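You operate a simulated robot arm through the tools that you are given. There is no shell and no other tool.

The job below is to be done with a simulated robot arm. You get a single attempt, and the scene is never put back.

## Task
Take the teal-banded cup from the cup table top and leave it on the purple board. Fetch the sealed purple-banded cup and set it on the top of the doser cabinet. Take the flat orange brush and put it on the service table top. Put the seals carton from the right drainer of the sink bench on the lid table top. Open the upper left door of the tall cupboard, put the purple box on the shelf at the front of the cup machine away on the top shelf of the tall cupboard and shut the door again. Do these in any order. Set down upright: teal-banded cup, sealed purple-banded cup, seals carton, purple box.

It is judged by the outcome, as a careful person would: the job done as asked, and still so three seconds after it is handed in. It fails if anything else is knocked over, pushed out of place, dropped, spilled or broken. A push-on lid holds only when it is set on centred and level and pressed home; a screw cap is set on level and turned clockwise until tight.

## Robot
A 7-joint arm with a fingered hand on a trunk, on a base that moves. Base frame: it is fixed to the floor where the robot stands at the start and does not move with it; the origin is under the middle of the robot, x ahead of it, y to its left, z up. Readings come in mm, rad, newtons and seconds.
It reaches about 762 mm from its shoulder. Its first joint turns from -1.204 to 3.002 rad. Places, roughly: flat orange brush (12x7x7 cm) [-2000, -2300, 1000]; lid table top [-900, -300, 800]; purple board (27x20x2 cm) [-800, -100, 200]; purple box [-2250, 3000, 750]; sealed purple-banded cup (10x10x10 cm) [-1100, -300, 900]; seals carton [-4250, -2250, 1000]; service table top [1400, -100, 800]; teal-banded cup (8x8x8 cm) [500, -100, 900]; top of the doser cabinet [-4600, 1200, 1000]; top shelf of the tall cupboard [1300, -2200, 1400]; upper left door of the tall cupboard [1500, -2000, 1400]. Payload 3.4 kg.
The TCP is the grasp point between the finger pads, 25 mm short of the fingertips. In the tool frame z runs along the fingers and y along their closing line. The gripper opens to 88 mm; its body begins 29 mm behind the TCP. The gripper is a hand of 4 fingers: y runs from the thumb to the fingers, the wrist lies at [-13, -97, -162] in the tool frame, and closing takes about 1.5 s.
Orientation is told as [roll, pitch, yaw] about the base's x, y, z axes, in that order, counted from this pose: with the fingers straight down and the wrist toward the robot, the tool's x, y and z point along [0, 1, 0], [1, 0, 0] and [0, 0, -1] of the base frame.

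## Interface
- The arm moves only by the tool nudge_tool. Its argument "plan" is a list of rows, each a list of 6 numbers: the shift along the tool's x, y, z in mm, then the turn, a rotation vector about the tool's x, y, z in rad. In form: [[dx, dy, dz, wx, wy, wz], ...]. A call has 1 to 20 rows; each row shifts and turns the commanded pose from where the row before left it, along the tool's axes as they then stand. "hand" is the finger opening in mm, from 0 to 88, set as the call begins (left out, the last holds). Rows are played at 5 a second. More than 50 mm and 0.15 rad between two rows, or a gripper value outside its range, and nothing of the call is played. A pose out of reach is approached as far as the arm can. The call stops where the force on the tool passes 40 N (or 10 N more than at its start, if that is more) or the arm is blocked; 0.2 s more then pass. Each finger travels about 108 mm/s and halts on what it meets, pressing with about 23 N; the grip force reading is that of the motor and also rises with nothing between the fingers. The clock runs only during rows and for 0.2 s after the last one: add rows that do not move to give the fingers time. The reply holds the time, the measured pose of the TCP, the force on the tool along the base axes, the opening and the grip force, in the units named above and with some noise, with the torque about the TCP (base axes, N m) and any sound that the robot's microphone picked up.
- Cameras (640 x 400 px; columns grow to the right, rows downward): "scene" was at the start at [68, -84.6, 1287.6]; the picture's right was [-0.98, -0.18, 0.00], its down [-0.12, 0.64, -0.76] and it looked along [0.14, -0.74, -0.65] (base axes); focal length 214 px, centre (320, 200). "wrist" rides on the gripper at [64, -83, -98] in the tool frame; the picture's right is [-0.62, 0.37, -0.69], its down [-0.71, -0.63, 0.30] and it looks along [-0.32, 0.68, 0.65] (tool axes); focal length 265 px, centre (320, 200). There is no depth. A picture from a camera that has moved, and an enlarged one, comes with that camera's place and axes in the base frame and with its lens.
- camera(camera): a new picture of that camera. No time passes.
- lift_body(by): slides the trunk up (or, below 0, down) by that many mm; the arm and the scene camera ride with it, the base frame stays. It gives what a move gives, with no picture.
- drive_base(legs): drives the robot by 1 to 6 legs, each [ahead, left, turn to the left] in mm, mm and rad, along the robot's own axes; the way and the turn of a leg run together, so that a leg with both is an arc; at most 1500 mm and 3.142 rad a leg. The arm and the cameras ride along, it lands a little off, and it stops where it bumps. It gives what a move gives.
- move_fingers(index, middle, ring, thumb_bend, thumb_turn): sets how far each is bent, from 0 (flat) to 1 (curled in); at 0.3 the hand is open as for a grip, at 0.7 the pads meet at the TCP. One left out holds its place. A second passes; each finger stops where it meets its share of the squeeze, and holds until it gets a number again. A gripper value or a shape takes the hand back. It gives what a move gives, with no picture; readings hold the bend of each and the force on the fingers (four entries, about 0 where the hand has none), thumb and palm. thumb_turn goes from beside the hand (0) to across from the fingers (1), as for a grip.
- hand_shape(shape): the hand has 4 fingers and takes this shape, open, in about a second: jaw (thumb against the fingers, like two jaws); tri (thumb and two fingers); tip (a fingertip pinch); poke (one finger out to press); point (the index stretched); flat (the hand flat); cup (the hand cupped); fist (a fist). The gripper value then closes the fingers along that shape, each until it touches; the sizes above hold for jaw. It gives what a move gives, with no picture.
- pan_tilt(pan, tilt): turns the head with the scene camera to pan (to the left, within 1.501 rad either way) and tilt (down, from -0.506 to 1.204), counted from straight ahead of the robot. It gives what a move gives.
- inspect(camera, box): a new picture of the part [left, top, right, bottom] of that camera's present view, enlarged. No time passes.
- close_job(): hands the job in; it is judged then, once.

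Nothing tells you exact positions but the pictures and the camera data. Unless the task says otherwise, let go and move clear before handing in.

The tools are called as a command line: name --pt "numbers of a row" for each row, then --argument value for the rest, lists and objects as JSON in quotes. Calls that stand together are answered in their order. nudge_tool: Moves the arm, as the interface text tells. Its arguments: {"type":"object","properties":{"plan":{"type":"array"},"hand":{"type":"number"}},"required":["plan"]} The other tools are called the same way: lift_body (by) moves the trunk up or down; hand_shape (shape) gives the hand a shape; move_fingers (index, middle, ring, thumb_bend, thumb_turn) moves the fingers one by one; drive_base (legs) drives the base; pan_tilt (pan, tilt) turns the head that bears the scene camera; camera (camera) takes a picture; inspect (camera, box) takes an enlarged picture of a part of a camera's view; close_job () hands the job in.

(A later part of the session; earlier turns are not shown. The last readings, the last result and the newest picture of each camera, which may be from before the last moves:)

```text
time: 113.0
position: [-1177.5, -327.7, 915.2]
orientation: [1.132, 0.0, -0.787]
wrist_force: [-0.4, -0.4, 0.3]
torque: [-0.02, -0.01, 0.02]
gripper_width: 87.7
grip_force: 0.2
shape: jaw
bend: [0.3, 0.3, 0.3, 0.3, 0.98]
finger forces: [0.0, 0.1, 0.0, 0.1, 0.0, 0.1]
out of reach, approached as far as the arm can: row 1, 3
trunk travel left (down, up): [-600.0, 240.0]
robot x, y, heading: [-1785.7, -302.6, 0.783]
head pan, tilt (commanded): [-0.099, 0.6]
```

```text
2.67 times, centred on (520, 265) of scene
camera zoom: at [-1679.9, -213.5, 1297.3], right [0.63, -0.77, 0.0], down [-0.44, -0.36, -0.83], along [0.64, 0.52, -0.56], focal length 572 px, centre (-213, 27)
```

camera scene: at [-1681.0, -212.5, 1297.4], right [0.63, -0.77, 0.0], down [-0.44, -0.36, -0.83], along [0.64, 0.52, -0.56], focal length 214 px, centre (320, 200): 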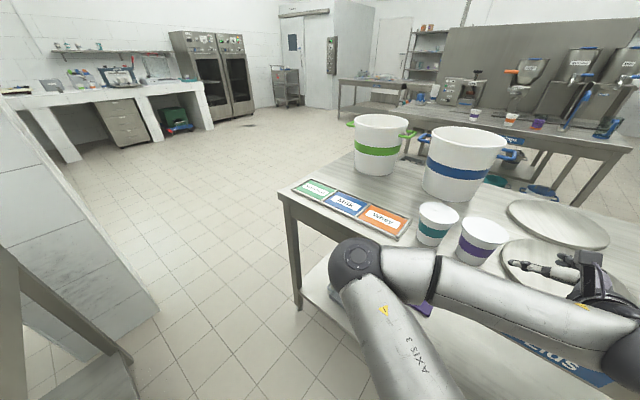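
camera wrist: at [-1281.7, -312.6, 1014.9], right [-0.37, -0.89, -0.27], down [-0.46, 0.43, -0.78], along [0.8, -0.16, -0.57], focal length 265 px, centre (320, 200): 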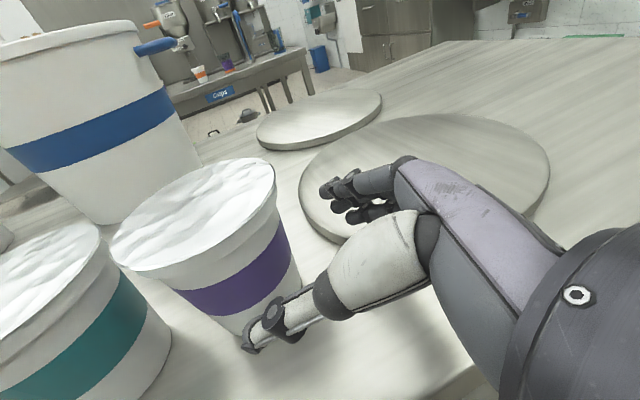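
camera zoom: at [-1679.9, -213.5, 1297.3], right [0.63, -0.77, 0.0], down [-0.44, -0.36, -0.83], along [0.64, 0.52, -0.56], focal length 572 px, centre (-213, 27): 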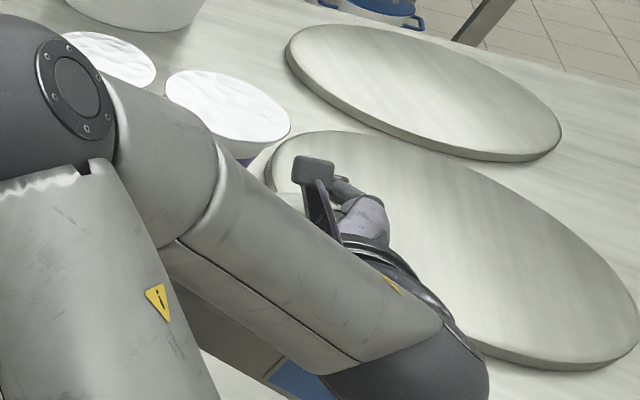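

The hand is ~15 mm right of the line to the cup (arm limit on the left), so I'll shift the base left by 15 mm and recheck.

drive_base --legs '[[0, 15, 0]]'

camera --camera "wrist"

inspect --camera "wrist" --box '[80, 130, 400, 370]'

```text
time: 113.7
position: [-1189.8, -318.9, 915.8]
orientation: [1.132, 0.003, -0.787]
wrist_force: [0.1, -0.3, -0.1]
torque: [-0.03, 0.0, 0.01]
gripper_width: 87.8
grip_force: 0.0
shape: jaw
bend: [0.3, 0.3, 0.3, 0.3, 0.98]
finger forces: [0.0, 0.1, 0.0, 0.1, 0.0, 0.0]
trunk travel left (down, up): [-600.0, 240.0]
robot x, y, heading: [-1795.5, -291.9, 0.787]
head pan, tilt (commanded): [-0.099, 0.6]
```

```text
taken
camera wrist: at [-1292.8, -301.9, 1015.1], right [-0.37, -0.89, -0.27], down [-0.46, 0.43, -0.78], along [0.8, -0.16, -0.57], focal length 265 px, centre (320, 200)
```

wrist: 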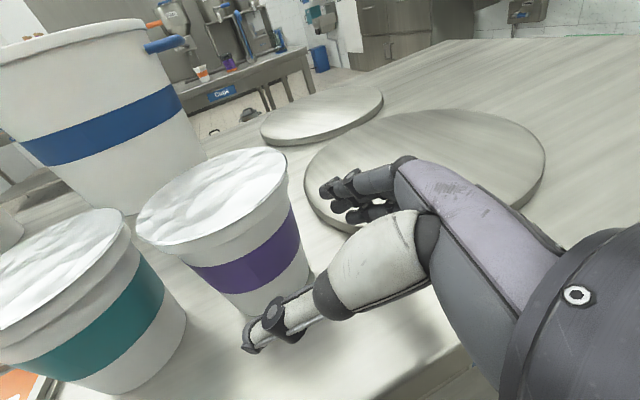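

```text
1.67 times, centred on (240, 250) of wrist
camera zoom: at [-1292.8, -301.9, 1015.1], right [-0.37, -0.89, -0.27], down [-0.46, 0.43, -0.78], along [0.8, -0.16, -0.57], focal length 442 px, centre (453, 117)
```

zoom: 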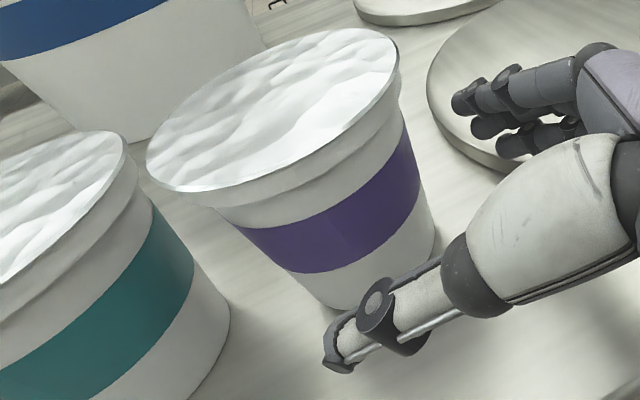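

A careful tangent fit puts the foil centre near [-1139, -275]: about 66 mm ahead and 6 mm right of the hand's centre. I'll correct right 6 mm and advance 25 mm, then look again.

nudge_tool --pt "0 6 0 0 0 0" --pt "5 0 11 0 0 0" --pt "5.5 0 12 0 0 0" --pt "0 0 0 0 0 0"

inspect --camera "wrist" --box '[80, 110, 400, 350]'

```text
time: 114.7
position: [-1166.5, -303.8, 914.6]
orientation: [1.133, 0.001, -0.787]
wrist_force: [-0.6, 0.7, 0.4]
torque: [0.02, 0.02, 0.0]
gripper_width: 87.8
grip_force: 0.0
shape: jaw
bend: [0.3, 0.3, 0.3, 0.3, 0.98]
finger forces: [0.1, 0.0, 0.1, 0.0, 0.0, 0.0]
trunk travel left (down, up): [-600.0, 240.0]
robot x, y, heading: [-1795.5, -294.7, 0.786]
head pan, tilt (commanded): [-0.099, 0.6]
```

```text
1.67 times, centred on (240, 230) of wrist
camera zoom: at [-1269.7, -287.9, 1014.2], right [-0.37, -0.89, -0.27], down [-0.46, 0.43, -0.78], along [0.8, -0.16, -0.57], focal length 442 px, centre (453, 150)
```

zoom: 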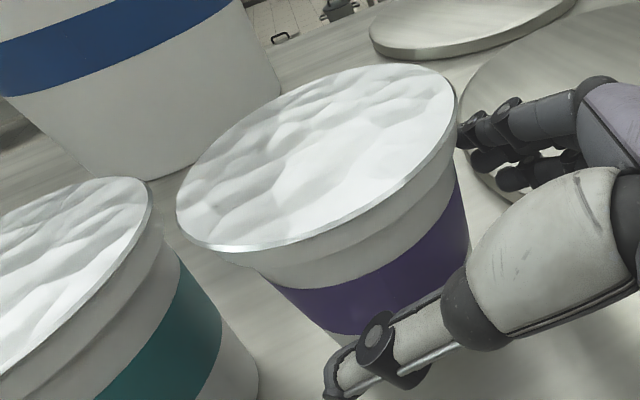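

The fingers are about to pass on both sides of the cup body below the foil. I'll advance another 20 mm slowly.

nudge_tool --pt "2.2 0 4.7 0 0 0" --pt "2.2 0 4.7 0 0 0" --pt "2.2 0 4.7 0 0 0" --pt "2 0 4.3 0 0 0" --pt "0 0 0 0 0 0"

camera --camera "wrist"

inspect --camera "scene" --box '[400, 190, 640, 340]'

```text
time: 115.9
position: [-1152.1, -291.2, 914.6]
orientation: [1.135, 0.002, -0.786]
wrist_force: [-0.3, -0.6, -0.8]
torque: [-0.01, -0.03, -0.02]
gripper_width: 87.8
grip_force: 0.1
shape: jaw
bend: [0.3, 0.3, 0.3, 0.3, 0.98]
finger forces: [0.6, 0.0, 0.1, 0.0, 0.0, 0.1]
trunk travel left (down, up): [-600.0, 240.0]
robot x, y, heading: [-1798.5, -295.1, 0.784]
head pan, tilt (commanded): [-0.099, 0.6]
```

```text
taken
camera wrist: at [-1255.1, -274.6, 1014.9], right [-0.37, -0.89, -0.27], down [-0.47, 0.43, -0.78], along [0.8, -0.16, -0.57], focal length 265 px, centre (320, 200)
```

wrist: 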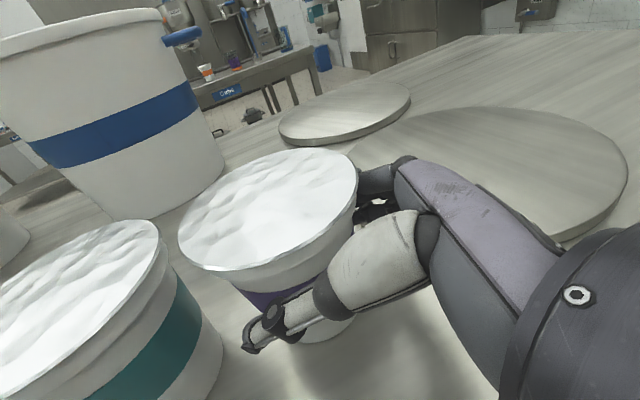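

```text
2.67 times, centred on (520, 265) of scene
camera zoom: at [-1690.4, -203.2, 1297.3], right [0.63, -0.77, 0.0], down [-0.44, -0.36, -0.83], along [0.64, 0.52, -0.56], focal length 572 px, centre (-213, 27)
```

zoom: 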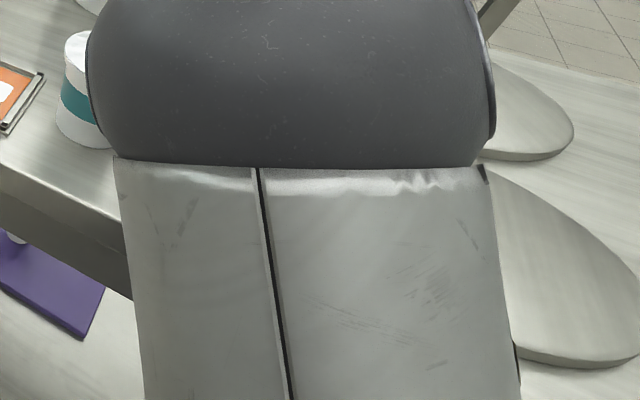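

The index finger is just touching (0.6 N) and the cup body is between thumb and fingers. I'll close the hand.

nudge_tool --pt "0 0 0 0 0 0" --pt "0 0 0 0 0 0" --pt "0 0 0 0 0 0" --pt "0 0 0 0 0 0" --pt "0 0 0 0 0 0" --pt "0 0 0 0 0 0" --pt "0 0 0 0 0 0" --pt "0 0 0 0 0 0" --hand 20

camera --camera "wrist"

```text
time: 117.7
position: [-1151.6, -289.8, 914.9]
orientation: [1.133, 0.002, -0.784]
wrist_force: [-0.9, -0.3, 0.1]
torque: [-0.02, 0.0, 0.04]
gripper_width: 68.4
grip_force: 22.6
shape: jaw
bend: [0.27, 0.35, 0.36, 0.51, 0.99]
finger forces: [12.0, 5.8, 2.0, 0.0, 20.5, 0.1]
trunk travel left (down, up): [-600.0, 240.0]
robot x, y, heading: [-1797.0, -292.7, 0.785]
head pan, tilt (commanded): [-0.099, 0.6]
```

```text
taken
camera wrist: at [-1255.1, -274.5, 1014.8], right [-0.37, -0.89, -0.27], down [-0.47, 0.43, -0.78], along [0.8, -0.16, -0.57], focal length 265 px, centre (320, 200)
```

wrist: 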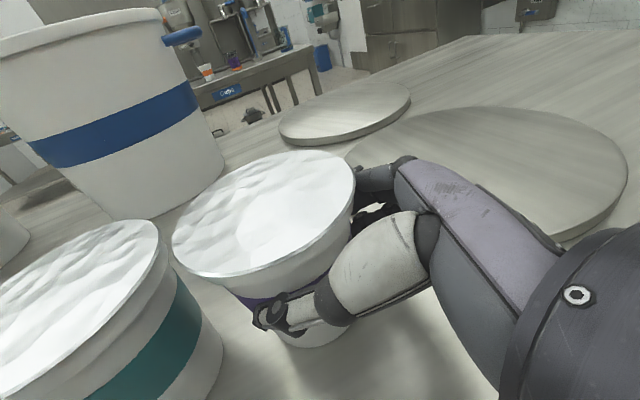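

The grip holds at 68 mm with good forces on all fingers. I'll lift straight up and watch the readings.

nudge_tool --pt "9 0 -4.2 0 0 0" --pt "13.6 0 -6.4 0 0 0" --pt "22.6 0 -10.6 0 0 0" --pt "27 0 -12.7 0 0 0" --pt "27 0 -12.7 0 0 0" --pt "27 0 -12.7 0 0 0" --pt "0 0 0 0 0 0"

camera --camera "wrist"

```text
time: 119.3
position: [-1151.1, -292.7, 1052.8]
orientation: [1.132, 0.001, -0.787]
wrist_force: [-0.4, -0.4, -4.4]
torque: [-0.06, 0.04, -0.03]
gripper_width: 68.1
grip_force: 23.0
shape: jaw
bend: [0.27, 0.35, 0.36, 0.51, 1.0]
finger forces: [12.0, 6.2, 3.1, 0.0, 20.9, 0.0]
trunk travel left (down, up): [-600.0, 240.0]
robot x, y, heading: [-1795.7, -292.0, 0.786]
head pan, tilt (commanded): [-0.099, 0.6]
```

```text
taken
camera wrist: at [-1254.9, -276.9, 1153.3], right [-0.37, -0.89, -0.27], down [-0.47, 0.43, -0.77], along [0.8, -0.16, -0.57], focal length 265 px, centre (320, 200)
```

wrist: 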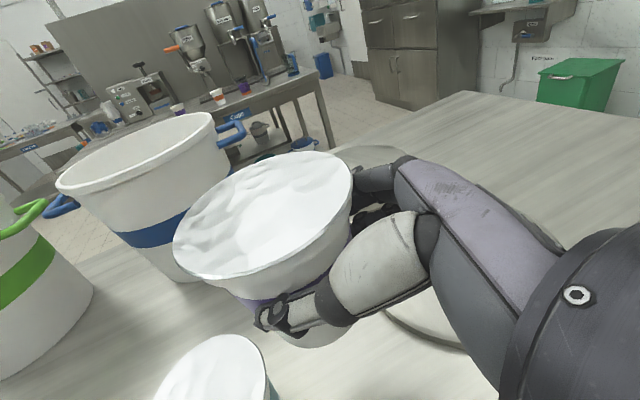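

The sealed cup is lifted and firmly held (about 4 N weight). I'll draw the hand back toward the robot and look left toward the doser cabinet to plan the route.

nudge_tool --pt "-14 0 -30 0 0 0" --pt "-14 0 -30 0 0 0" --pt "-14 0 -30 0 0 0" --pt "-14 0 -30 0 0 0" --pt "0 0 0 0 0 0"

drive_base --legs '[[-150, 0, 0]]'

pan_tilt --pan 1.5 --tilt 0.3

camera --camera "scene"

camera --camera "wrist"

```text
time: 120.3
position: [-1237.7, -398.1, 1001.6]
orientation: [1.11, 0.155, -0.815]
wrist_force: [-0.2, -0.3, -3.7]
torque: [-0.06, 0.08, -0.01]
gripper_width: 68.4
grip_force: 22.6
shape: jaw
bend: [0.27, 0.35, 0.36, 0.51, 1.0]
finger forces: [11.9, 6.4, 3.1, 0.0, 20.5, 0.1]
trunk travel left (down, up): [-600.0, 240.0]
robot x, y, heading: [-1797.9, -292.5, 0.786]
head pan, tilt (commanded): [-0.099, 0.6]
stopped in row 5: the arm was blocked; the commanded pose is now the measured one
```

```text
time: 121.7
position: [-1346.0, -503.8, 1002.3]
orientation: [1.114, 0.154, -0.818]
wrist_force: [0.4, 0.5, -4.4]
torque: [-0.07, 0.07, -0.03]
gripper_width: 68.4
grip_force: 22.9
shape: jaw
bend: [0.27, 0.35, 0.36, 0.51, 1.0]
finger forces: [11.9, 6.2, 3.0, 0.0, 20.4, 0.1]
trunk travel left (down, up): [-600.0, 240.0]
robot x, y, heading: [-1901.7, -400.2, 0.78]
head pan, tilt (commanded): [-0.099, 0.6]
```

```text
time: 123.4
position: [-1345.0, -504.6, 1002.3]
orientation: [1.111, 0.156, -0.818]
wrist_force: [-1.0, 0.2, -3.9]
torque: [-0.08, 0.09, 0.0]
gripper_width: 68.6
grip_force: 22.7
shape: jaw
bend: [0.27, 0.35, 0.36, 0.51, 1.0]
finger forces: [11.9, 6.4, 3.0, 0.0, 20.3, 0.0]
trunk travel left (down, up): [-600.0, 240.0]
robot x, y, heading: [-1904.9, -398.8, 0.788]
head pan, tilt (commanded): [1.499, 0.3]
```

```text
taken
camera scene: at [-1925.3, -294.5, 1324.8], right [0.76, 0.65, 0.0], down [0.19, -0.22, -0.96], along [-0.62, 0.72, -0.3], focal length 214 px, centre (320, 200)
```

scene: 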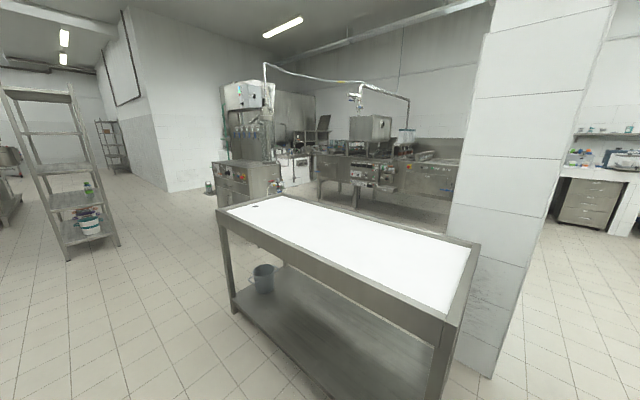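

```text
taken
camera wrist: at [-1434.5, -495.2, 1114.8], right [-0.43, -0.85, -0.3], down [-0.54, 0.51, -0.67], along [0.72, -0.13, -0.68], focal length 265 px, centre (320, 200)
```

wrist: 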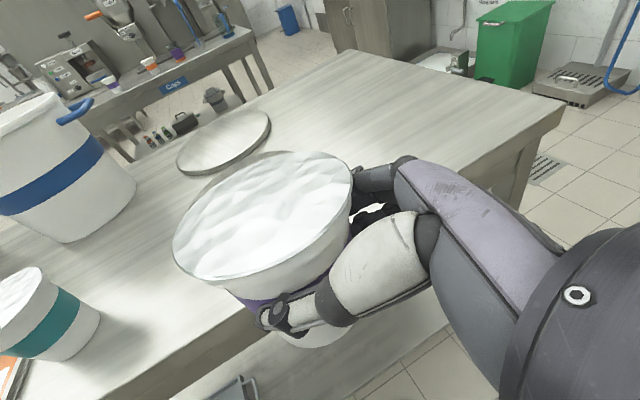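

The white light table stands between; the doser cabinet seems to be the low cabinet with a control panel at far left. I'll zoom in on it.

inspect --camera "scene" --box '[190, 70, 350, 220]'

inspect --camera "scene" --box '[190, 130, 290, 210]'

```text
2.67 times, centred on (270, 145) of scene
camera zoom: at [-1925.3, -294.5, 1324.8], right [0.76, 0.65, 0.0], down [0.19, -0.22, -0.96], along [-0.62, 0.72, -0.3], focal length 572 px, centre (453, 347)
```

zoom: 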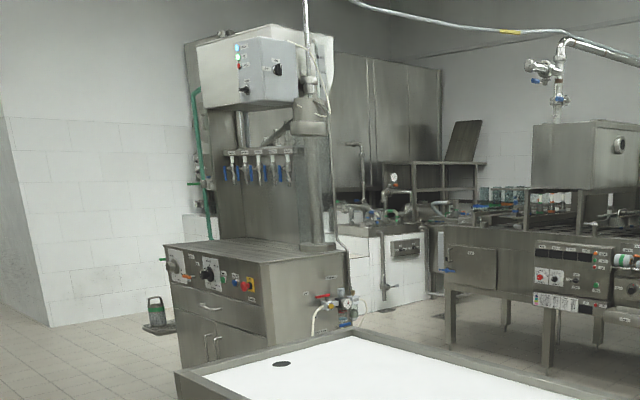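

```text
5.00 times, centred on (240, 170) of scene
camera zoom: at [-1925.3, -294.5, 1324.8], right [0.76, 0.65, 0.0], down [0.19, -0.22, -0.96], along [-0.62, 0.72, -0.3], focal length 1072 px, centre (720, 350)
```

zoom: 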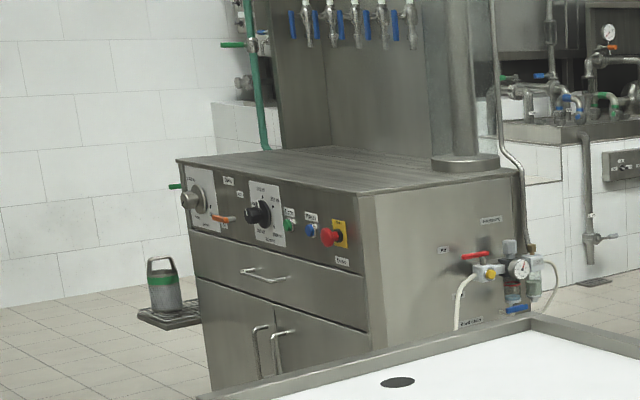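

The doser cabinet's front faces -y, spanning roughly x -5040..-4110 with its front edge near y≈985 and top near z≈950. I'll turn to face +y and travel sideways along the open aisle to it.

drive_base --legs '[[0, 0, 0.785], [0, 1500, 0]]'

pan_tilt --pan 0.7 --tilt 0.35

camera --camera "scene"

```text
time: 133.0
position: [-2958.6, -85.3, 1002.3]
orientation: [1.112, 0.153, -0.018]
wrist_force: [0.2, 0.1, -3.8]
torque: [-0.12, 0.0, 0.02]
gripper_width: 68.3
grip_force: 22.9
shape: jaw
bend: [0.27, 0.35, 0.36, 0.52, 1.0]
finger forces: [11.7, 6.0, 2.9, 0.0, 19.6, 0.0]
trunk travel left (down, up): [-600.0, 240.0]
robot x, y, heading: [-3424.1, -414.5, 1.586]
head pan, tilt (commanded): [1.499, 0.3]
```

```text
time: 134.1
position: [-2958.1, -86.3, 1002.9]
orientation: [1.111, 0.152, -0.017]
wrist_force: [0.5, 0.1, -3.7]
torque: [-0.12, -0.01, 0.01]
gripper_width: 68.2
grip_force: 22.9
shape: jaw
bend: [0.27, 0.35, 0.36, 0.52, 1.0]
finger forces: [11.8, 6.0, 2.9, 0.0, 19.7, 0.1]
trunk travel left (down, up): [-600.0, 240.0]
robot x, y, heading: [-3424.2, -413.7, 1.585]
head pan, tilt (commanded): [0.7, 0.351]
```

```text
taken
camera scene: at [-3480.9, -295.2, 1320.1], right [0.76, 0.66, 0.0], down [0.22, -0.26, -0.94], along [-0.62, 0.71, -0.34], focal length 214 px, centre (320, 200)
```

scene: 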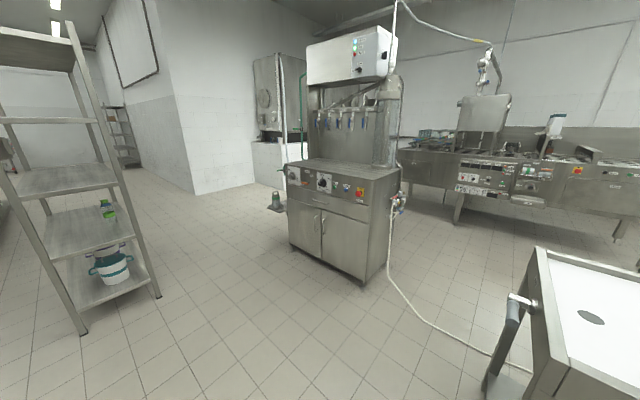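

The cabinet's near corner is around [-4190, 1078] with its top near z≈915. I'll continue left and come forward part of the way, then measure again from close.

drive_base --legs '[[0, 1430, -0.015], [650, 0, 0]]'

pan_tilt --pan -0.3 --tilt 0.5

camera --camera "scene"

camera --camera "wrist"

```text
time: 144.5
position: [-4346.4, 560.4, 1000.6]
orientation: [1.111, 0.153, -0.076]
wrist_force: [0.0, -0.9, -3.3]
torque: [-0.1, 0.0, -0.01]
gripper_width: 68.4
grip_force: 22.7
shape: jaw
bend: [0.27, 0.35, 0.36, 0.52, 1.0]
finger forces: [11.7, 5.9, 2.8, 0.0, 19.7, 0.0]
trunk travel left (down, up): [-600.0, 240.0]
robot x, y, heading: [-4827.9, 257.9, 1.527]
head pan, tilt (commanded): [0.7, 0.351]
```

```text
time: 145.7
position: [-4345.7, 559.4, 1002.0]
orientation: [1.114, 0.161, -0.075]
wrist_force: [-0.2, -0.8, -2.8]
torque: [-0.12, -0.02, 0.02]
gripper_width: 68.2
grip_force: 23.4
shape: jaw
bend: [0.27, 0.35, 0.36, 0.52, 1.0]
finger forces: [11.8, 6.0, 2.9, 0.0, 19.7, 0.0]
trunk travel left (down, up): [-600.0, 240.0]
robot x, y, heading: [-4827.5, 258.0, 1.531]
head pan, tilt (commanded): [-0.3, 0.499]
```

```text
taken
camera scene: at [-4804.0, 396.5, 1311.5], right [0.98, -0.21, 0.0], down [-0.09, -0.42, -0.9], along [0.19, 0.88, -0.43], focal length 214 px, centre (320, 200)
```

scene: 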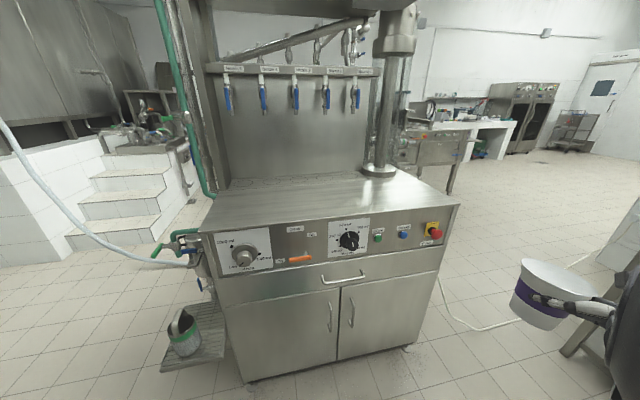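

```text
taken
camera wrist: at [-4418.1, 504.8, 1113.6], right [0.26, -0.92, -0.31], down [-0.75, 0.01, -0.66], along [0.61, 0.4, -0.68], focal length 265 px, centre (320, 200)
```

wrist: 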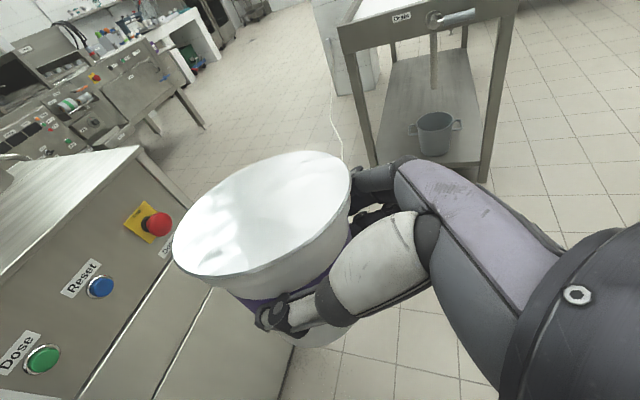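

The cabinet front is at y≈1035, x from -5058 to -4095, top z≈925. I'll raise the trunk for clearance, then drive ahead so the hand comes to the front edge.

lift_body --by 80

drive_base --legs '[[400, 0, 0.04]]'

camera --camera "scene"

camera --camera "wrist"

```text
time: 146.9
position: [-4346.4, 559.9, 1080.8]
orientation: [1.112, 0.159, -0.075]
wrist_force: [0.1, 0.0, -3.5]
torque: [-0.1, 0.02, 0.0]
gripper_width: 68.4
grip_force: 22.9
shape: jaw
bend: [0.27, 0.35, 0.36, 0.52, 1.0]
finger forces: [11.7, 6.0, 2.9, 0.0, 19.8, 0.0]
trunk travel left (down, up): [-680.0, 160.0]
robot x, y, heading: [-4826.1, 257.8, 1.526]
head pan, tilt (commanded): [-0.3, 0.499]
```

```text
time: 149.4
position: [-4352.1, 978.5, 1080.1]
orientation: [1.112, 0.161, -0.03]
wrist_force: [0.1, 0.1, -3.2]
torque: [-0.1, 0.03, 0.01]
gripper_width: 68.3
grip_force: 22.7
shape: jaw
bend: [0.27, 0.35, 0.36, 0.52, 1.0]
finger forces: [11.7, 5.9, 2.8, 0.1, 19.7, 0.0]
trunk travel left (down, up): [-680.0, 160.0]
robot x, y, heading: [-4823.6, 657.8, 1.575]
head pan, tilt (commanded): [-0.3, 0.499]
```

```text
taken
camera scene: at [-4799.8, 795.2, 1392.7], right [0.98, -0.19, 0.0], down [-0.08, -0.41, -0.91], along [0.17, 0.89, -0.42], focal length 214 px, centre (320, 200)
```

scene: 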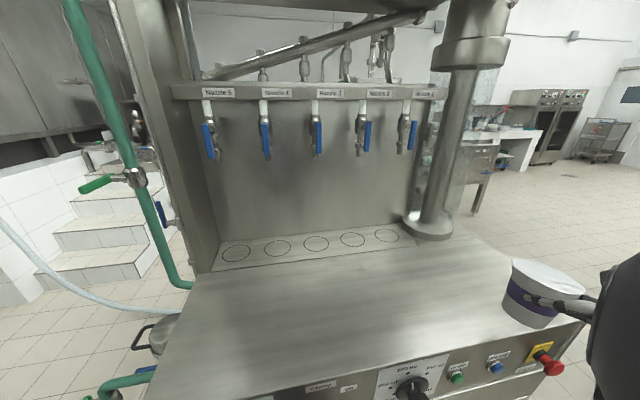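

```text
taken
camera wrist: at [-4421.4, 921.2, 1193.2], right [0.3, -0.91, -0.3], down [-0.75, -0.02, -0.66], along [0.6, 0.42, -0.68], focal length 265 px, centre (320, 200)
```

wrist: 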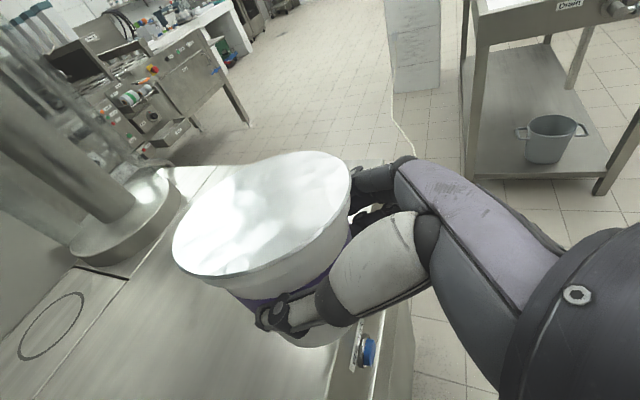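

The cup is above the cabinet's front right part with clearance. I'll extend forward about 120 mm and level the hand so the cup is upright.

nudge_tool --pt "13.3 0 26.9 0 0 0" --pt "13.3 0 26.9 0 0 0" --pt "13.3 0 26.9 0 0 0" --pt "13.3 0 26.9 0 0 0" --pt "0 0 0 -0.034 0 -0.0695" --pt "0 0 0 -0.034 0 -0.0695" --pt "0 0 0 0 0 0"

camera --camera "scene"

camera --camera "wrist"

```text
time: 151.0
position: [-4349.5, 1097.6, 1079.6]
orientation: [1.112, 0.004, -0.03]
wrist_force: [0.9, 0.8, -3.9]
torque: [-0.09, -0.01, 0.01]
gripper_width: 68.1
grip_force: 23.3
shape: jaw
bend: [0.27, 0.36, 0.36, 0.51, 1.0]
finger forces: [11.6, 5.8, 2.8, 0.0, 20.0, 0.0]
trunk travel left (down, up): [-680.0, 160.0]
robot x, y, heading: [-4818.5, 654.5, 1.573]
head pan, tilt (commanded): [-0.3, 0.499]
```

```text
taken
camera scene: at [-4790.9, 791.0, 1386.4], right [0.96, -0.29, 0.0], down [-0.14, -0.46, -0.88], along [0.26, 0.84, -0.48], focal length 214 px, centre (320, 200)
```

scene: 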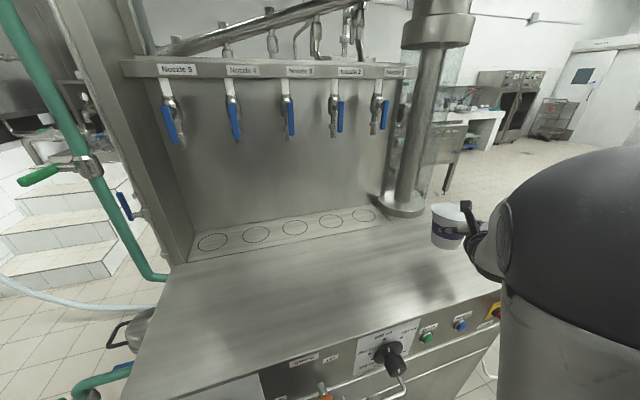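

```text
taken
camera wrist: at [-4434.6, 1041.1, 1180.8], right [0.34, -0.91, -0.25], down [-0.63, -0.03, -0.77], along [0.69, 0.42, -0.58], focal length 265 px, centre (320, 200)
```

wrist: 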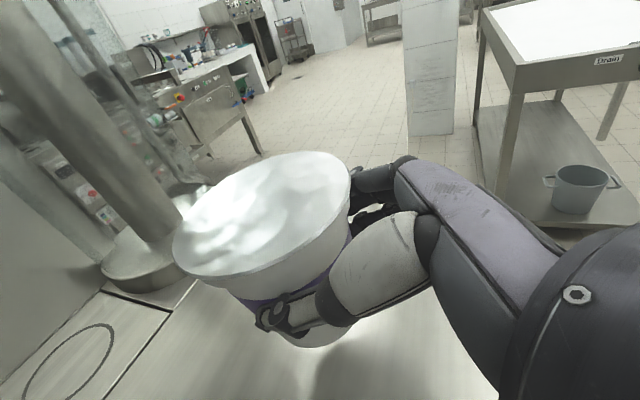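

The cup is upright over the cabinet top, clear of the column. I'll trim the tilt and lower to about 20 mm above the estimated surface.

nudge_tool --pt "0 0 0 0 0.02 0" --pt "-22.6 0 10.6 0 0 0" --pt "-22.6 0 10.6 0 0 0" --pt "-18 0 8.5 0 0 0" --pt "0 0 0 0 0 0"

camera --camera "wrist"

inspect --camera "scene" --box '[380, 170, 560, 290]'

```text
time: 152.2
position: [-4350.5, 1097.3, 1013.9]
orientation: [1.136, 0.002, -0.031]
wrist_force: [2.8, 1.1, 6.3]
torque: [0.11, -0.18, -0.01]
gripper_width: 67.8
grip_force: 22.9
shape: jaw
bend: [0.27, 0.36, 0.36, 0.52, 0.98]
finger forces: [13.0, 6.4, 1.3, 0.0, 19.3, 0.1]
trunk travel left (down, up): [-680.0, 160.0]
robot x, y, heading: [-4821.9, 655.9, 1.567]
head pan, tilt (commanded): [-0.3, 0.499]
```

```text
taken
camera wrist: at [-4435.4, 1038.3, 1112.7], right [0.34, -0.9, -0.27], down [-0.63, -0.01, -0.78], along [0.7, 0.44, -0.57], focal length 265 px, centre (320, 200)
```

wrist: 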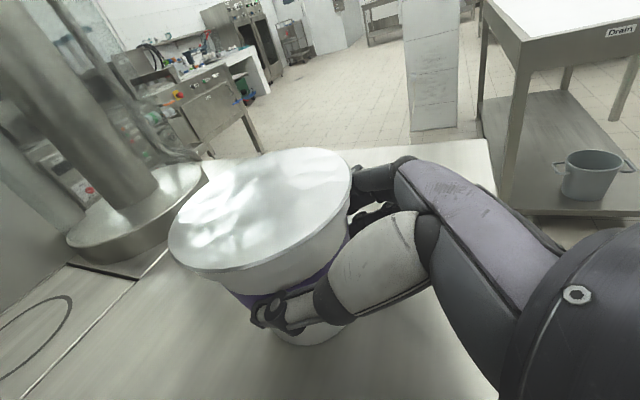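

```text
3.33 times, centred on (470, 230) of scene
camera zoom: at [-4792.0, 789.7, 1386.7], right [0.96, -0.29, 0.0], down [-0.14, -0.46, -0.88], along [0.26, 0.84, -0.48], focal length 715 px, centre (-180, 100)
```

zoom: 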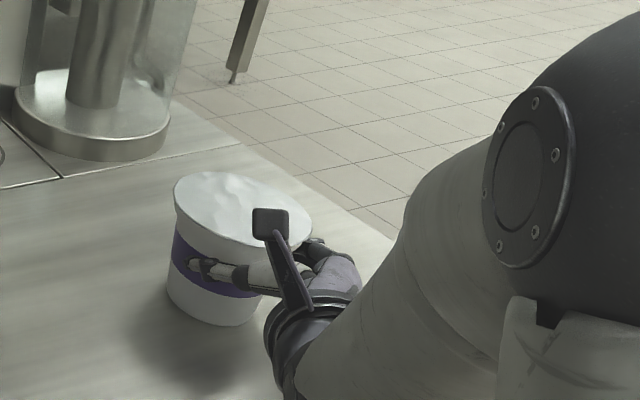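

Contact: the force rose to +6 N, so the cup is standing on the top (surface z≈949). I'll ease up 1 mm, open the hand, and look.

nudge_tool --pt "0.9 0 -0.4 0 0 0" --pt "0 0 0 0 0 0"

nudge_tool --pt "0 0 0 0 0 0" --pt "0 0 0 0 0 0" --pt "0 0 0 0 0 0" --pt "0 0 0 0 0 0" --pt "0 0 0 0 0 0" --hand 88

camera --camera "wrist"

inspect --camera "scene" --box '[380, 170, 560, 290]'

```text
time: 152.8
position: [-4349.5, 1097.8, 1014.0]
orientation: [1.133, 0.002, -0.03]
wrist_force: [3.2, 0.3, 7.2]
torque: [0.14, -0.2, -0.04]
gripper_width: 68.0
grip_force: 23.1
shape: jaw
bend: [0.27, 0.35, 0.36, 0.52, 0.98]
finger forces: [13.2, 6.7, 1.5, 0.0, 19.1, 0.1]
trunk travel left (down, up): [-680.0, 160.0]
robot x, y, heading: [-4824.5, 652.1, 1.572]
head pan, tilt (commanded): [-0.3, 0.499]
```

```text
time: 154.0
position: [-4348.9, 1097.3, 1011.7]
orientation: [1.135, 0.006, -0.03]
wrist_force: [-1.0, 0.4, 1.1]
torque: [-0.01, 0.0, 0.0]
gripper_width: 87.4
grip_force: 0.1
shape: jaw
bend: [0.3, 0.3, 0.3, 0.3, 0.98]
finger forces: [0.0, 0.0, 0.1, 0.1, 0.1, 0.0]
trunk travel left (down, up): [-680.0, 160.0]
robot x, y, heading: [-4821.8, 658.6, 1.57]
head pan, tilt (commanded): [-0.3, 0.499]
```

```text
taken
camera wrist: at [-4435.4, 1039.1, 1112.3], right [0.34, -0.9, -0.27], down [-0.63, -0.01, -0.77], along [0.69, 0.43, -0.57], focal length 265 px, centre (320, 200)
```

wrist: 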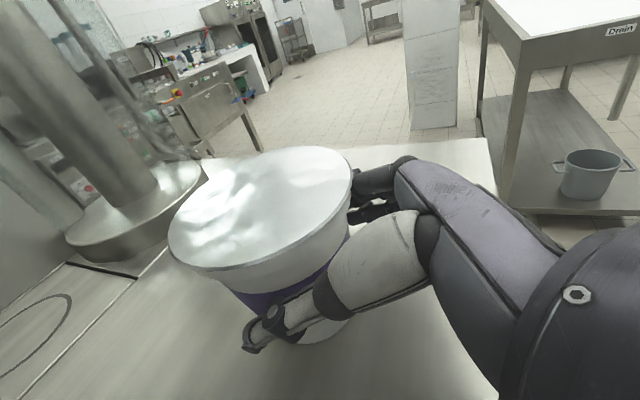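

```text
3.33 times, centred on (470, 230) of scene
camera zoom: at [-4791.5, 790.6, 1386.4], right [0.96, -0.29, 0.0], down [-0.14, -0.46, -0.88], along [0.26, 0.84, -0.48], focal length 715 px, centre (-180, 100)
```

zoom: 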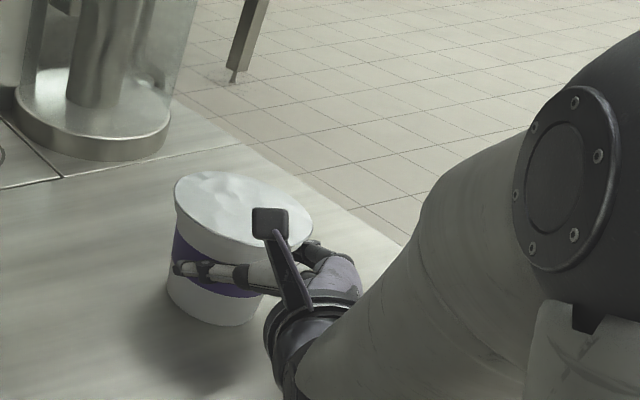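

The cup stands free on the cabinet. I'll ease the hand a few mm right to clear the fingers, then back straight out.

nudge_tool --pt "0 4 0 0 0 0" --pt "-4.2 0 -9 0 0 0" --pt "-4.2 0 -9 0 0 0" --pt "-8.5 0 -18 0 0 0" --pt "-8.5 0 -18 0 0 0" --pt "-12.7 0 -27 0 0 0" --pt "0 0 0 0 0 0"

camera --camera "wrist"

camera --camera "scene"

```text
time: 155.6
position: [-4348.4, 1007.4, 1010.6]
orientation: [1.131, 0.005, -0.029]
wrist_force: [-0.3, -0.2, 0.0]
torque: [-0.03, -0.04, 0.0]
gripper_width: 87.5
grip_force: 0.1
shape: jaw
bend: [0.3, 0.3, 0.3, 0.3, 0.98]
finger forces: [0.0, 0.1, 0.0, 0.0, 0.0, 0.0]
trunk travel left (down, up): [-680.0, 160.0]
robot x, y, heading: [-4824.1, 657.9, 1.571]
head pan, tilt (commanded): [-0.3, 0.499]
```

```text
taken
camera wrist: at [-4433.6, 949.7, 1111.4], right [0.34, -0.9, -0.27], down [-0.63, -0.01, -0.77], along [0.69, 0.43, -0.58], focal length 265 px, centre (320, 200)
```

wrist: 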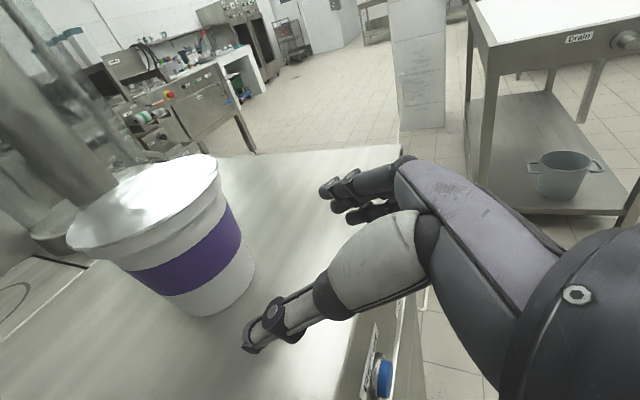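

```text
taken
camera scene: at [-4791.3, 791.2, 1386.4], right [0.96, -0.29, 0.0], down [-0.14, -0.46, -0.88], along [0.26, 0.84, -0.48], focal length 214 px, centre (320, 200)
```

scene: 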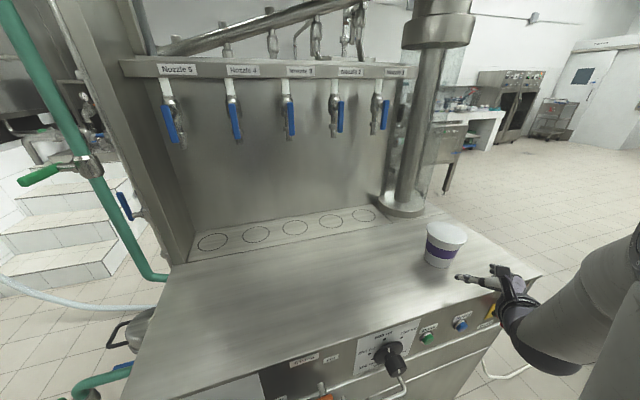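

The sealed purple cup stands upright on the doser cabinet. Next is the seals carton on the sink bench; I'll back away, move clear of the rack, and turn around to face the sink wall.

drive_base --legs '[[-900, 0, 0], [0, -900, 0]]'

drive_base --legs '[[0, 0, -3.14]]'

pan_tilt --pan 0.0 --tilt 0.35

camera --camera "scene"

```text
time: 164.6
position: [-3441.8, 142.4, 1011.0]
orientation: [1.132, 0.006, -0.011]
wrist_force: [-0.5, 0.1, 0.3]
torque: [0.02, 0.01, -0.03]
gripper_width: 88.1
grip_force: 0.1
shape: jaw
bend: [0.3, 0.3, 0.3, 0.3, 0.98]
finger forces: [0.0, 0.0, 0.0, 0.1, 0.0, 0.0]
trunk travel left (down, up): [-680.0, 160.0]
robot x, y, heading: [-3907.7, -221.1, 1.591]
head pan, tilt (commanded): [-0.3, 0.499]
```

```text
time: 172.4
position: [-4375.6, -581.4, 1011.2]
orientation: [1.134, 0.003, 3.128]
wrist_force: [1.2, -0.8, 0.7]
torque: [0.0, -0.01, 0.0]
gripper_width: 87.5
grip_force: 0.1
shape: jaw
bend: [0.3, 0.3, 0.3, 0.3, 0.98]
finger forces: [0.0, 0.0, 0.1, 0.1, 0.0, 0.0]
trunk travel left (down, up): [-680.0, 160.0]
robot x, y, heading: [-3908.3, -224.4, -1.558]
head pan, tilt (commanded): [-0.3, 0.499]
```

```text
time: 173.2
position: [-4374.5, -580.8, 1009.9]
orientation: [1.134, 0.006, 3.128]
wrist_force: [-0.5, -0.3, 0.0]
torque: [-0.01, 0.03, -0.02]
gripper_width: 87.7
grip_force: 0.0
shape: jaw
bend: [0.3, 0.3, 0.3, 0.3, 0.98]
finger forces: [0.1, 0.0, 0.1, 0.0, 0.1, 0.0]
trunk travel left (down, up): [-680.0, 160.0]
robot x, y, heading: [-3907.9, -221.6, -1.551]
head pan, tilt (commanded): [0.0, 0.351]
```

```text
taken
camera scene: at [-3902.7, -365.0, 1400.1], right [-1.0, -0.02, 0.0], down [-0.01, 0.34, -0.94], along [0.02, -0.94, -0.34], focal length 214 px, centre (320, 200)
```

scene: 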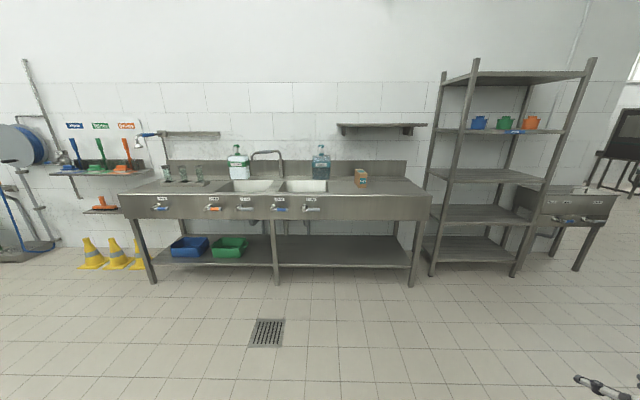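

The brown seals carton sits on the right drainer of the sink bench. I'll zoom in on it.

inspect --camera "scene" --box '[310, 140, 440, 220]'

```text
4.92 times, centred on (375, 180) of scene
camera zoom: at [-3902.7, -365.0, 1400.1], right [-1.0, -0.02, 0.0], down [-0.01, 0.34, -0.94], along [0.02, -0.94, -0.34], focal length 1056 px, centre (49, 298)
```

zoom: 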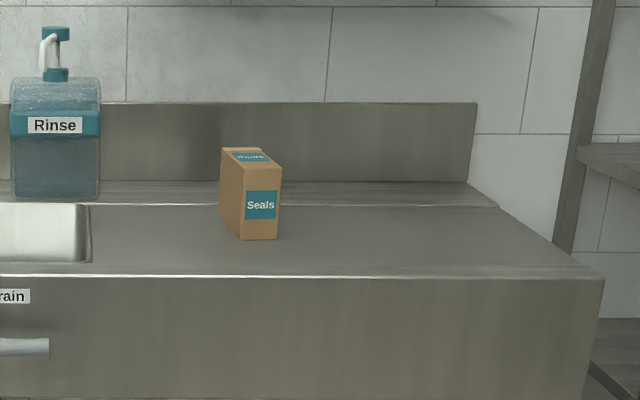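

I'll drive closer to the sink bench, a bit left of the carton, and measure it again.

drive_base --legs '[[950, 0, -0.02], [0, 80, 0]]'

pan_tilt --pan -0.3 --tilt 0.5

camera --camera "scene"

camera --camera "wrist"

```text
time: 178.7
position: [-4289.1, -1511.7, 1010.6]
orientation: [1.132, 0.005, 3.115]
wrist_force: [-0.7, -0.2, 0.0]
torque: [-0.03, 0.02, 0.01]
gripper_width: 87.7
grip_force: 0.1
shape: jaw
bend: [0.3, 0.3, 0.3, 0.3, 0.98]
finger forces: [0.1, 0.1, 0.0, 0.0, 0.0, 0.0]
trunk travel left (down, up): [-680.0, 160.0]
robot x, y, heading: [-3822.3, -1157.0, -1.568]
head pan, tilt (commanded): [0.0, 0.351]
```

```text
time: 179.5
position: [-4290.4, -1511.8, 1010.8]
orientation: [1.132, 0.007, 3.116]
wrist_force: [0.6, 0.3, -0.3]
torque: [0.02, 0.0, 0.0]
gripper_width: 87.8
grip_force: 0.0
shape: jaw
bend: [0.3, 0.3, 0.3, 0.3, 0.98]
finger forces: [0.0, 0.0, 0.0, 0.0, 0.1, 0.1]
trunk travel left (down, up): [-680.0, 160.0]
robot x, y, heading: [-3822.1, -1157.9, -1.565]
head pan, tilt (commanded): [-0.3, 0.499]
```

```text
taken
camera scene: at [-3841.7, -1294.8, 1386.5], right [-0.96, 0.29, 0.0], down [0.14, 0.46, -0.88], along [-0.25, -0.84, -0.48], focal length 214 px, centre (320, 200)
```

scene: 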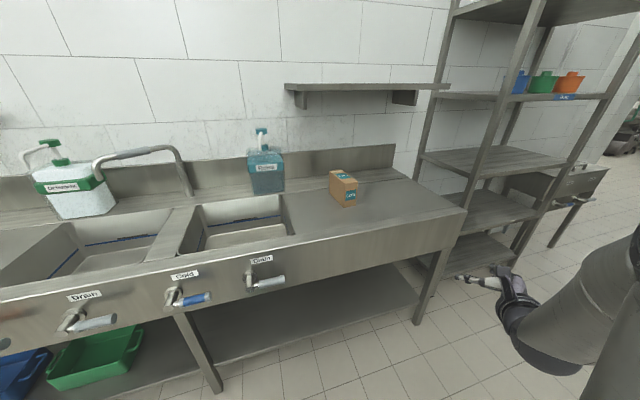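

```text
taken
camera wrist: at [-4206.1, -1451.2, 1111.5], right [-0.34, 0.9, -0.27], down [0.63, 0.01, -0.77], along [-0.69, -0.44, -0.58], focal length 265 px, centre (320, 200)
```

wrist: 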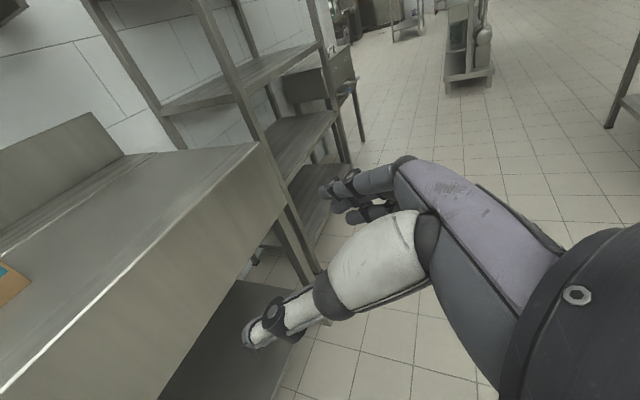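

inspect --camera "scene" --box '[300, 150, 420, 225]'

```text
5.33 times, centred on (360, 188) of scene
camera zoom: at [-3841.7, -1294.8, 1386.5], right [-0.96, 0.29, 0.0], down [0.14, 0.46, -0.88], along [-0.25, -0.84, -0.48], focal length 1144 px, centre (107, 267)
```

zoom: 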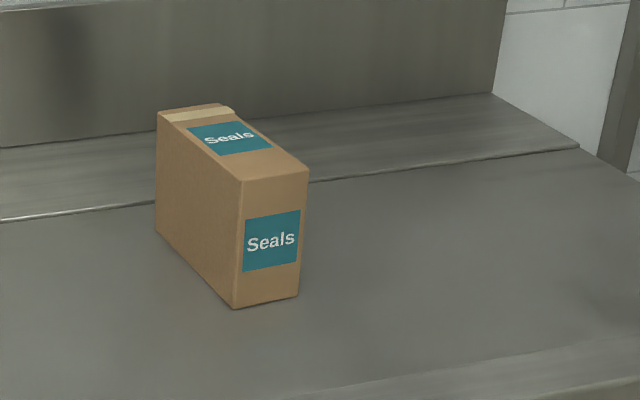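

The carton is about 65 mm wide, ~155 mm deep and ~120 mm tall, turned slightly. I'll bring the fingers back to pointing down (closing left-right), raise the hand, and yaw it to match the carton.

nudge_tool --pt "0 0 0 0 -0.126 0" --pt "0 0 0 0 -0.126 0" --pt "0 0 0 0 -0.126 0" --pt "0 0 0 0 -0.126 0" --pt "0 0 0 0 -0.126 0" --pt "0 0 0 0 -0.126 0" --pt "0 0 0 0 -0.126 0" --pt "0 0 0 0 -0.126 0" --pt "0 0 0 0 -0.126 0" --pt "0 0 -35 0 0 0" --pt "0 0 -35 0 0 0" --pt "0 0 0 0 0 -0.11" --pt "0 0 0 0 0 0"

drive_base --legs '[[330, 0, 0]]'

camera --camera "scene"

camera --camera "wrist"

```text
time: 182.3
position: [-4289.7, -1510.8, 1082.6]
orientation: [-0.001, 0.005, -3.056]
wrist_force: [0.0, 0.0, -1.0]
torque: [-0.04, 0.01, -0.01]
gripper_width: 87.8
grip_force: 0.1
shape: jaw
bend: [0.3, 0.3, 0.3, 0.3, 0.98]
finger forces: [0.1, 0.1, 0.1, 0.0, 0.1, 0.0]
trunk travel left (down, up): [-680.0, 160.0]
robot x, y, heading: [-3817.6, -1157.3, -1.566]
head pan, tilt (commanded): [-0.3, 0.499]
```

```text
time: 184.5
position: [-4285.2, -1839.7, 1080.3]
orientation: [-0.001, 0.007, -3.054]
wrist_force: [-0.2, 0.5, 1.1]
torque: [-0.01, 0.0, 0.01]
gripper_width: 87.5
grip_force: 0.1
shape: jaw
bend: [0.3, 0.3, 0.3, 0.3, 0.98]
finger forces: [0.1, 0.1, 0.1, 0.0, 0.0, 0.0]
trunk travel left (down, up): [-680.0, 160.0]
robot x, y, heading: [-3815.0, -1485.8, -1.554]
head pan, tilt (commanded): [-0.3, 0.499]
```

```text
taken
camera scene: at [-3838.5, -1621.6, 1386.4], right [-0.96, 0.29, 0.0], down [0.14, 0.46, -0.88], along [-0.25, -0.84, -0.48], focal length 214 px, centre (320, 200)
```

scene: 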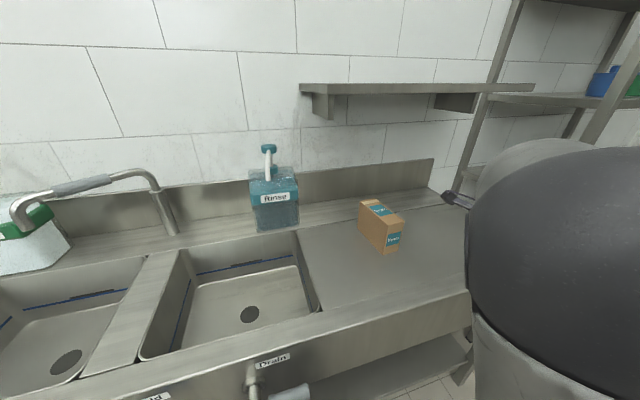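

```text
taken
camera wrist: at [-4198.3, -1895.5, 1179.8], right [-0.42, 0.58, 0.69], down [0.57, 0.77, -0.3], along [-0.71, 0.26, -0.66], focal length 265 px, centre (320, 200)
```

wrist: 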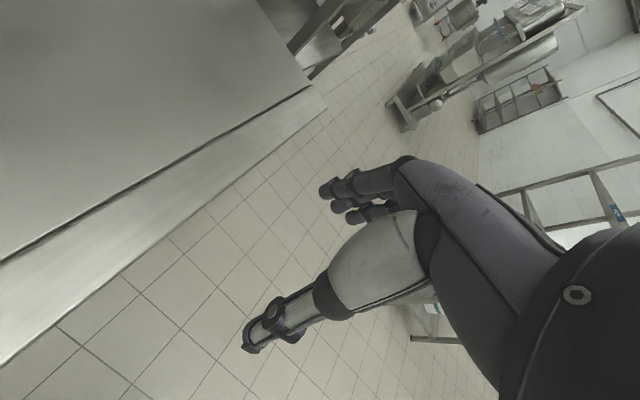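

I'll zoom in on the carton from this closer viewpoint to fix its height and position.

inspect --camera "scene" --box '[320, 180, 440, 265]'

```text
4.71 times, centred on (380, 222) of scene
camera zoom: at [-3838.5, -1621.6, 1386.4], right [-0.96, 0.29, 0.0], down [0.14, 0.46, -0.88], along [-0.25, -0.84, -0.48], focal length 1009 px, centre (38, 94)
```

zoom: 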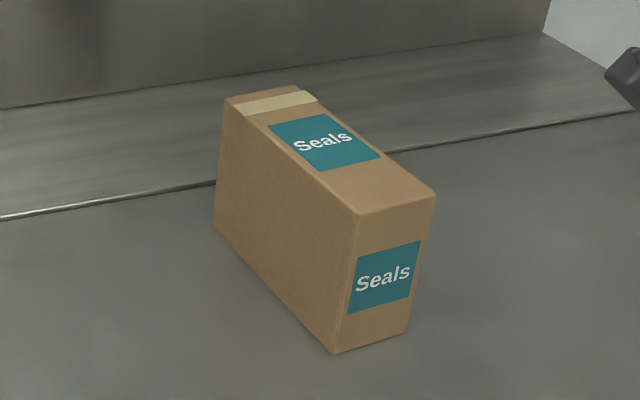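

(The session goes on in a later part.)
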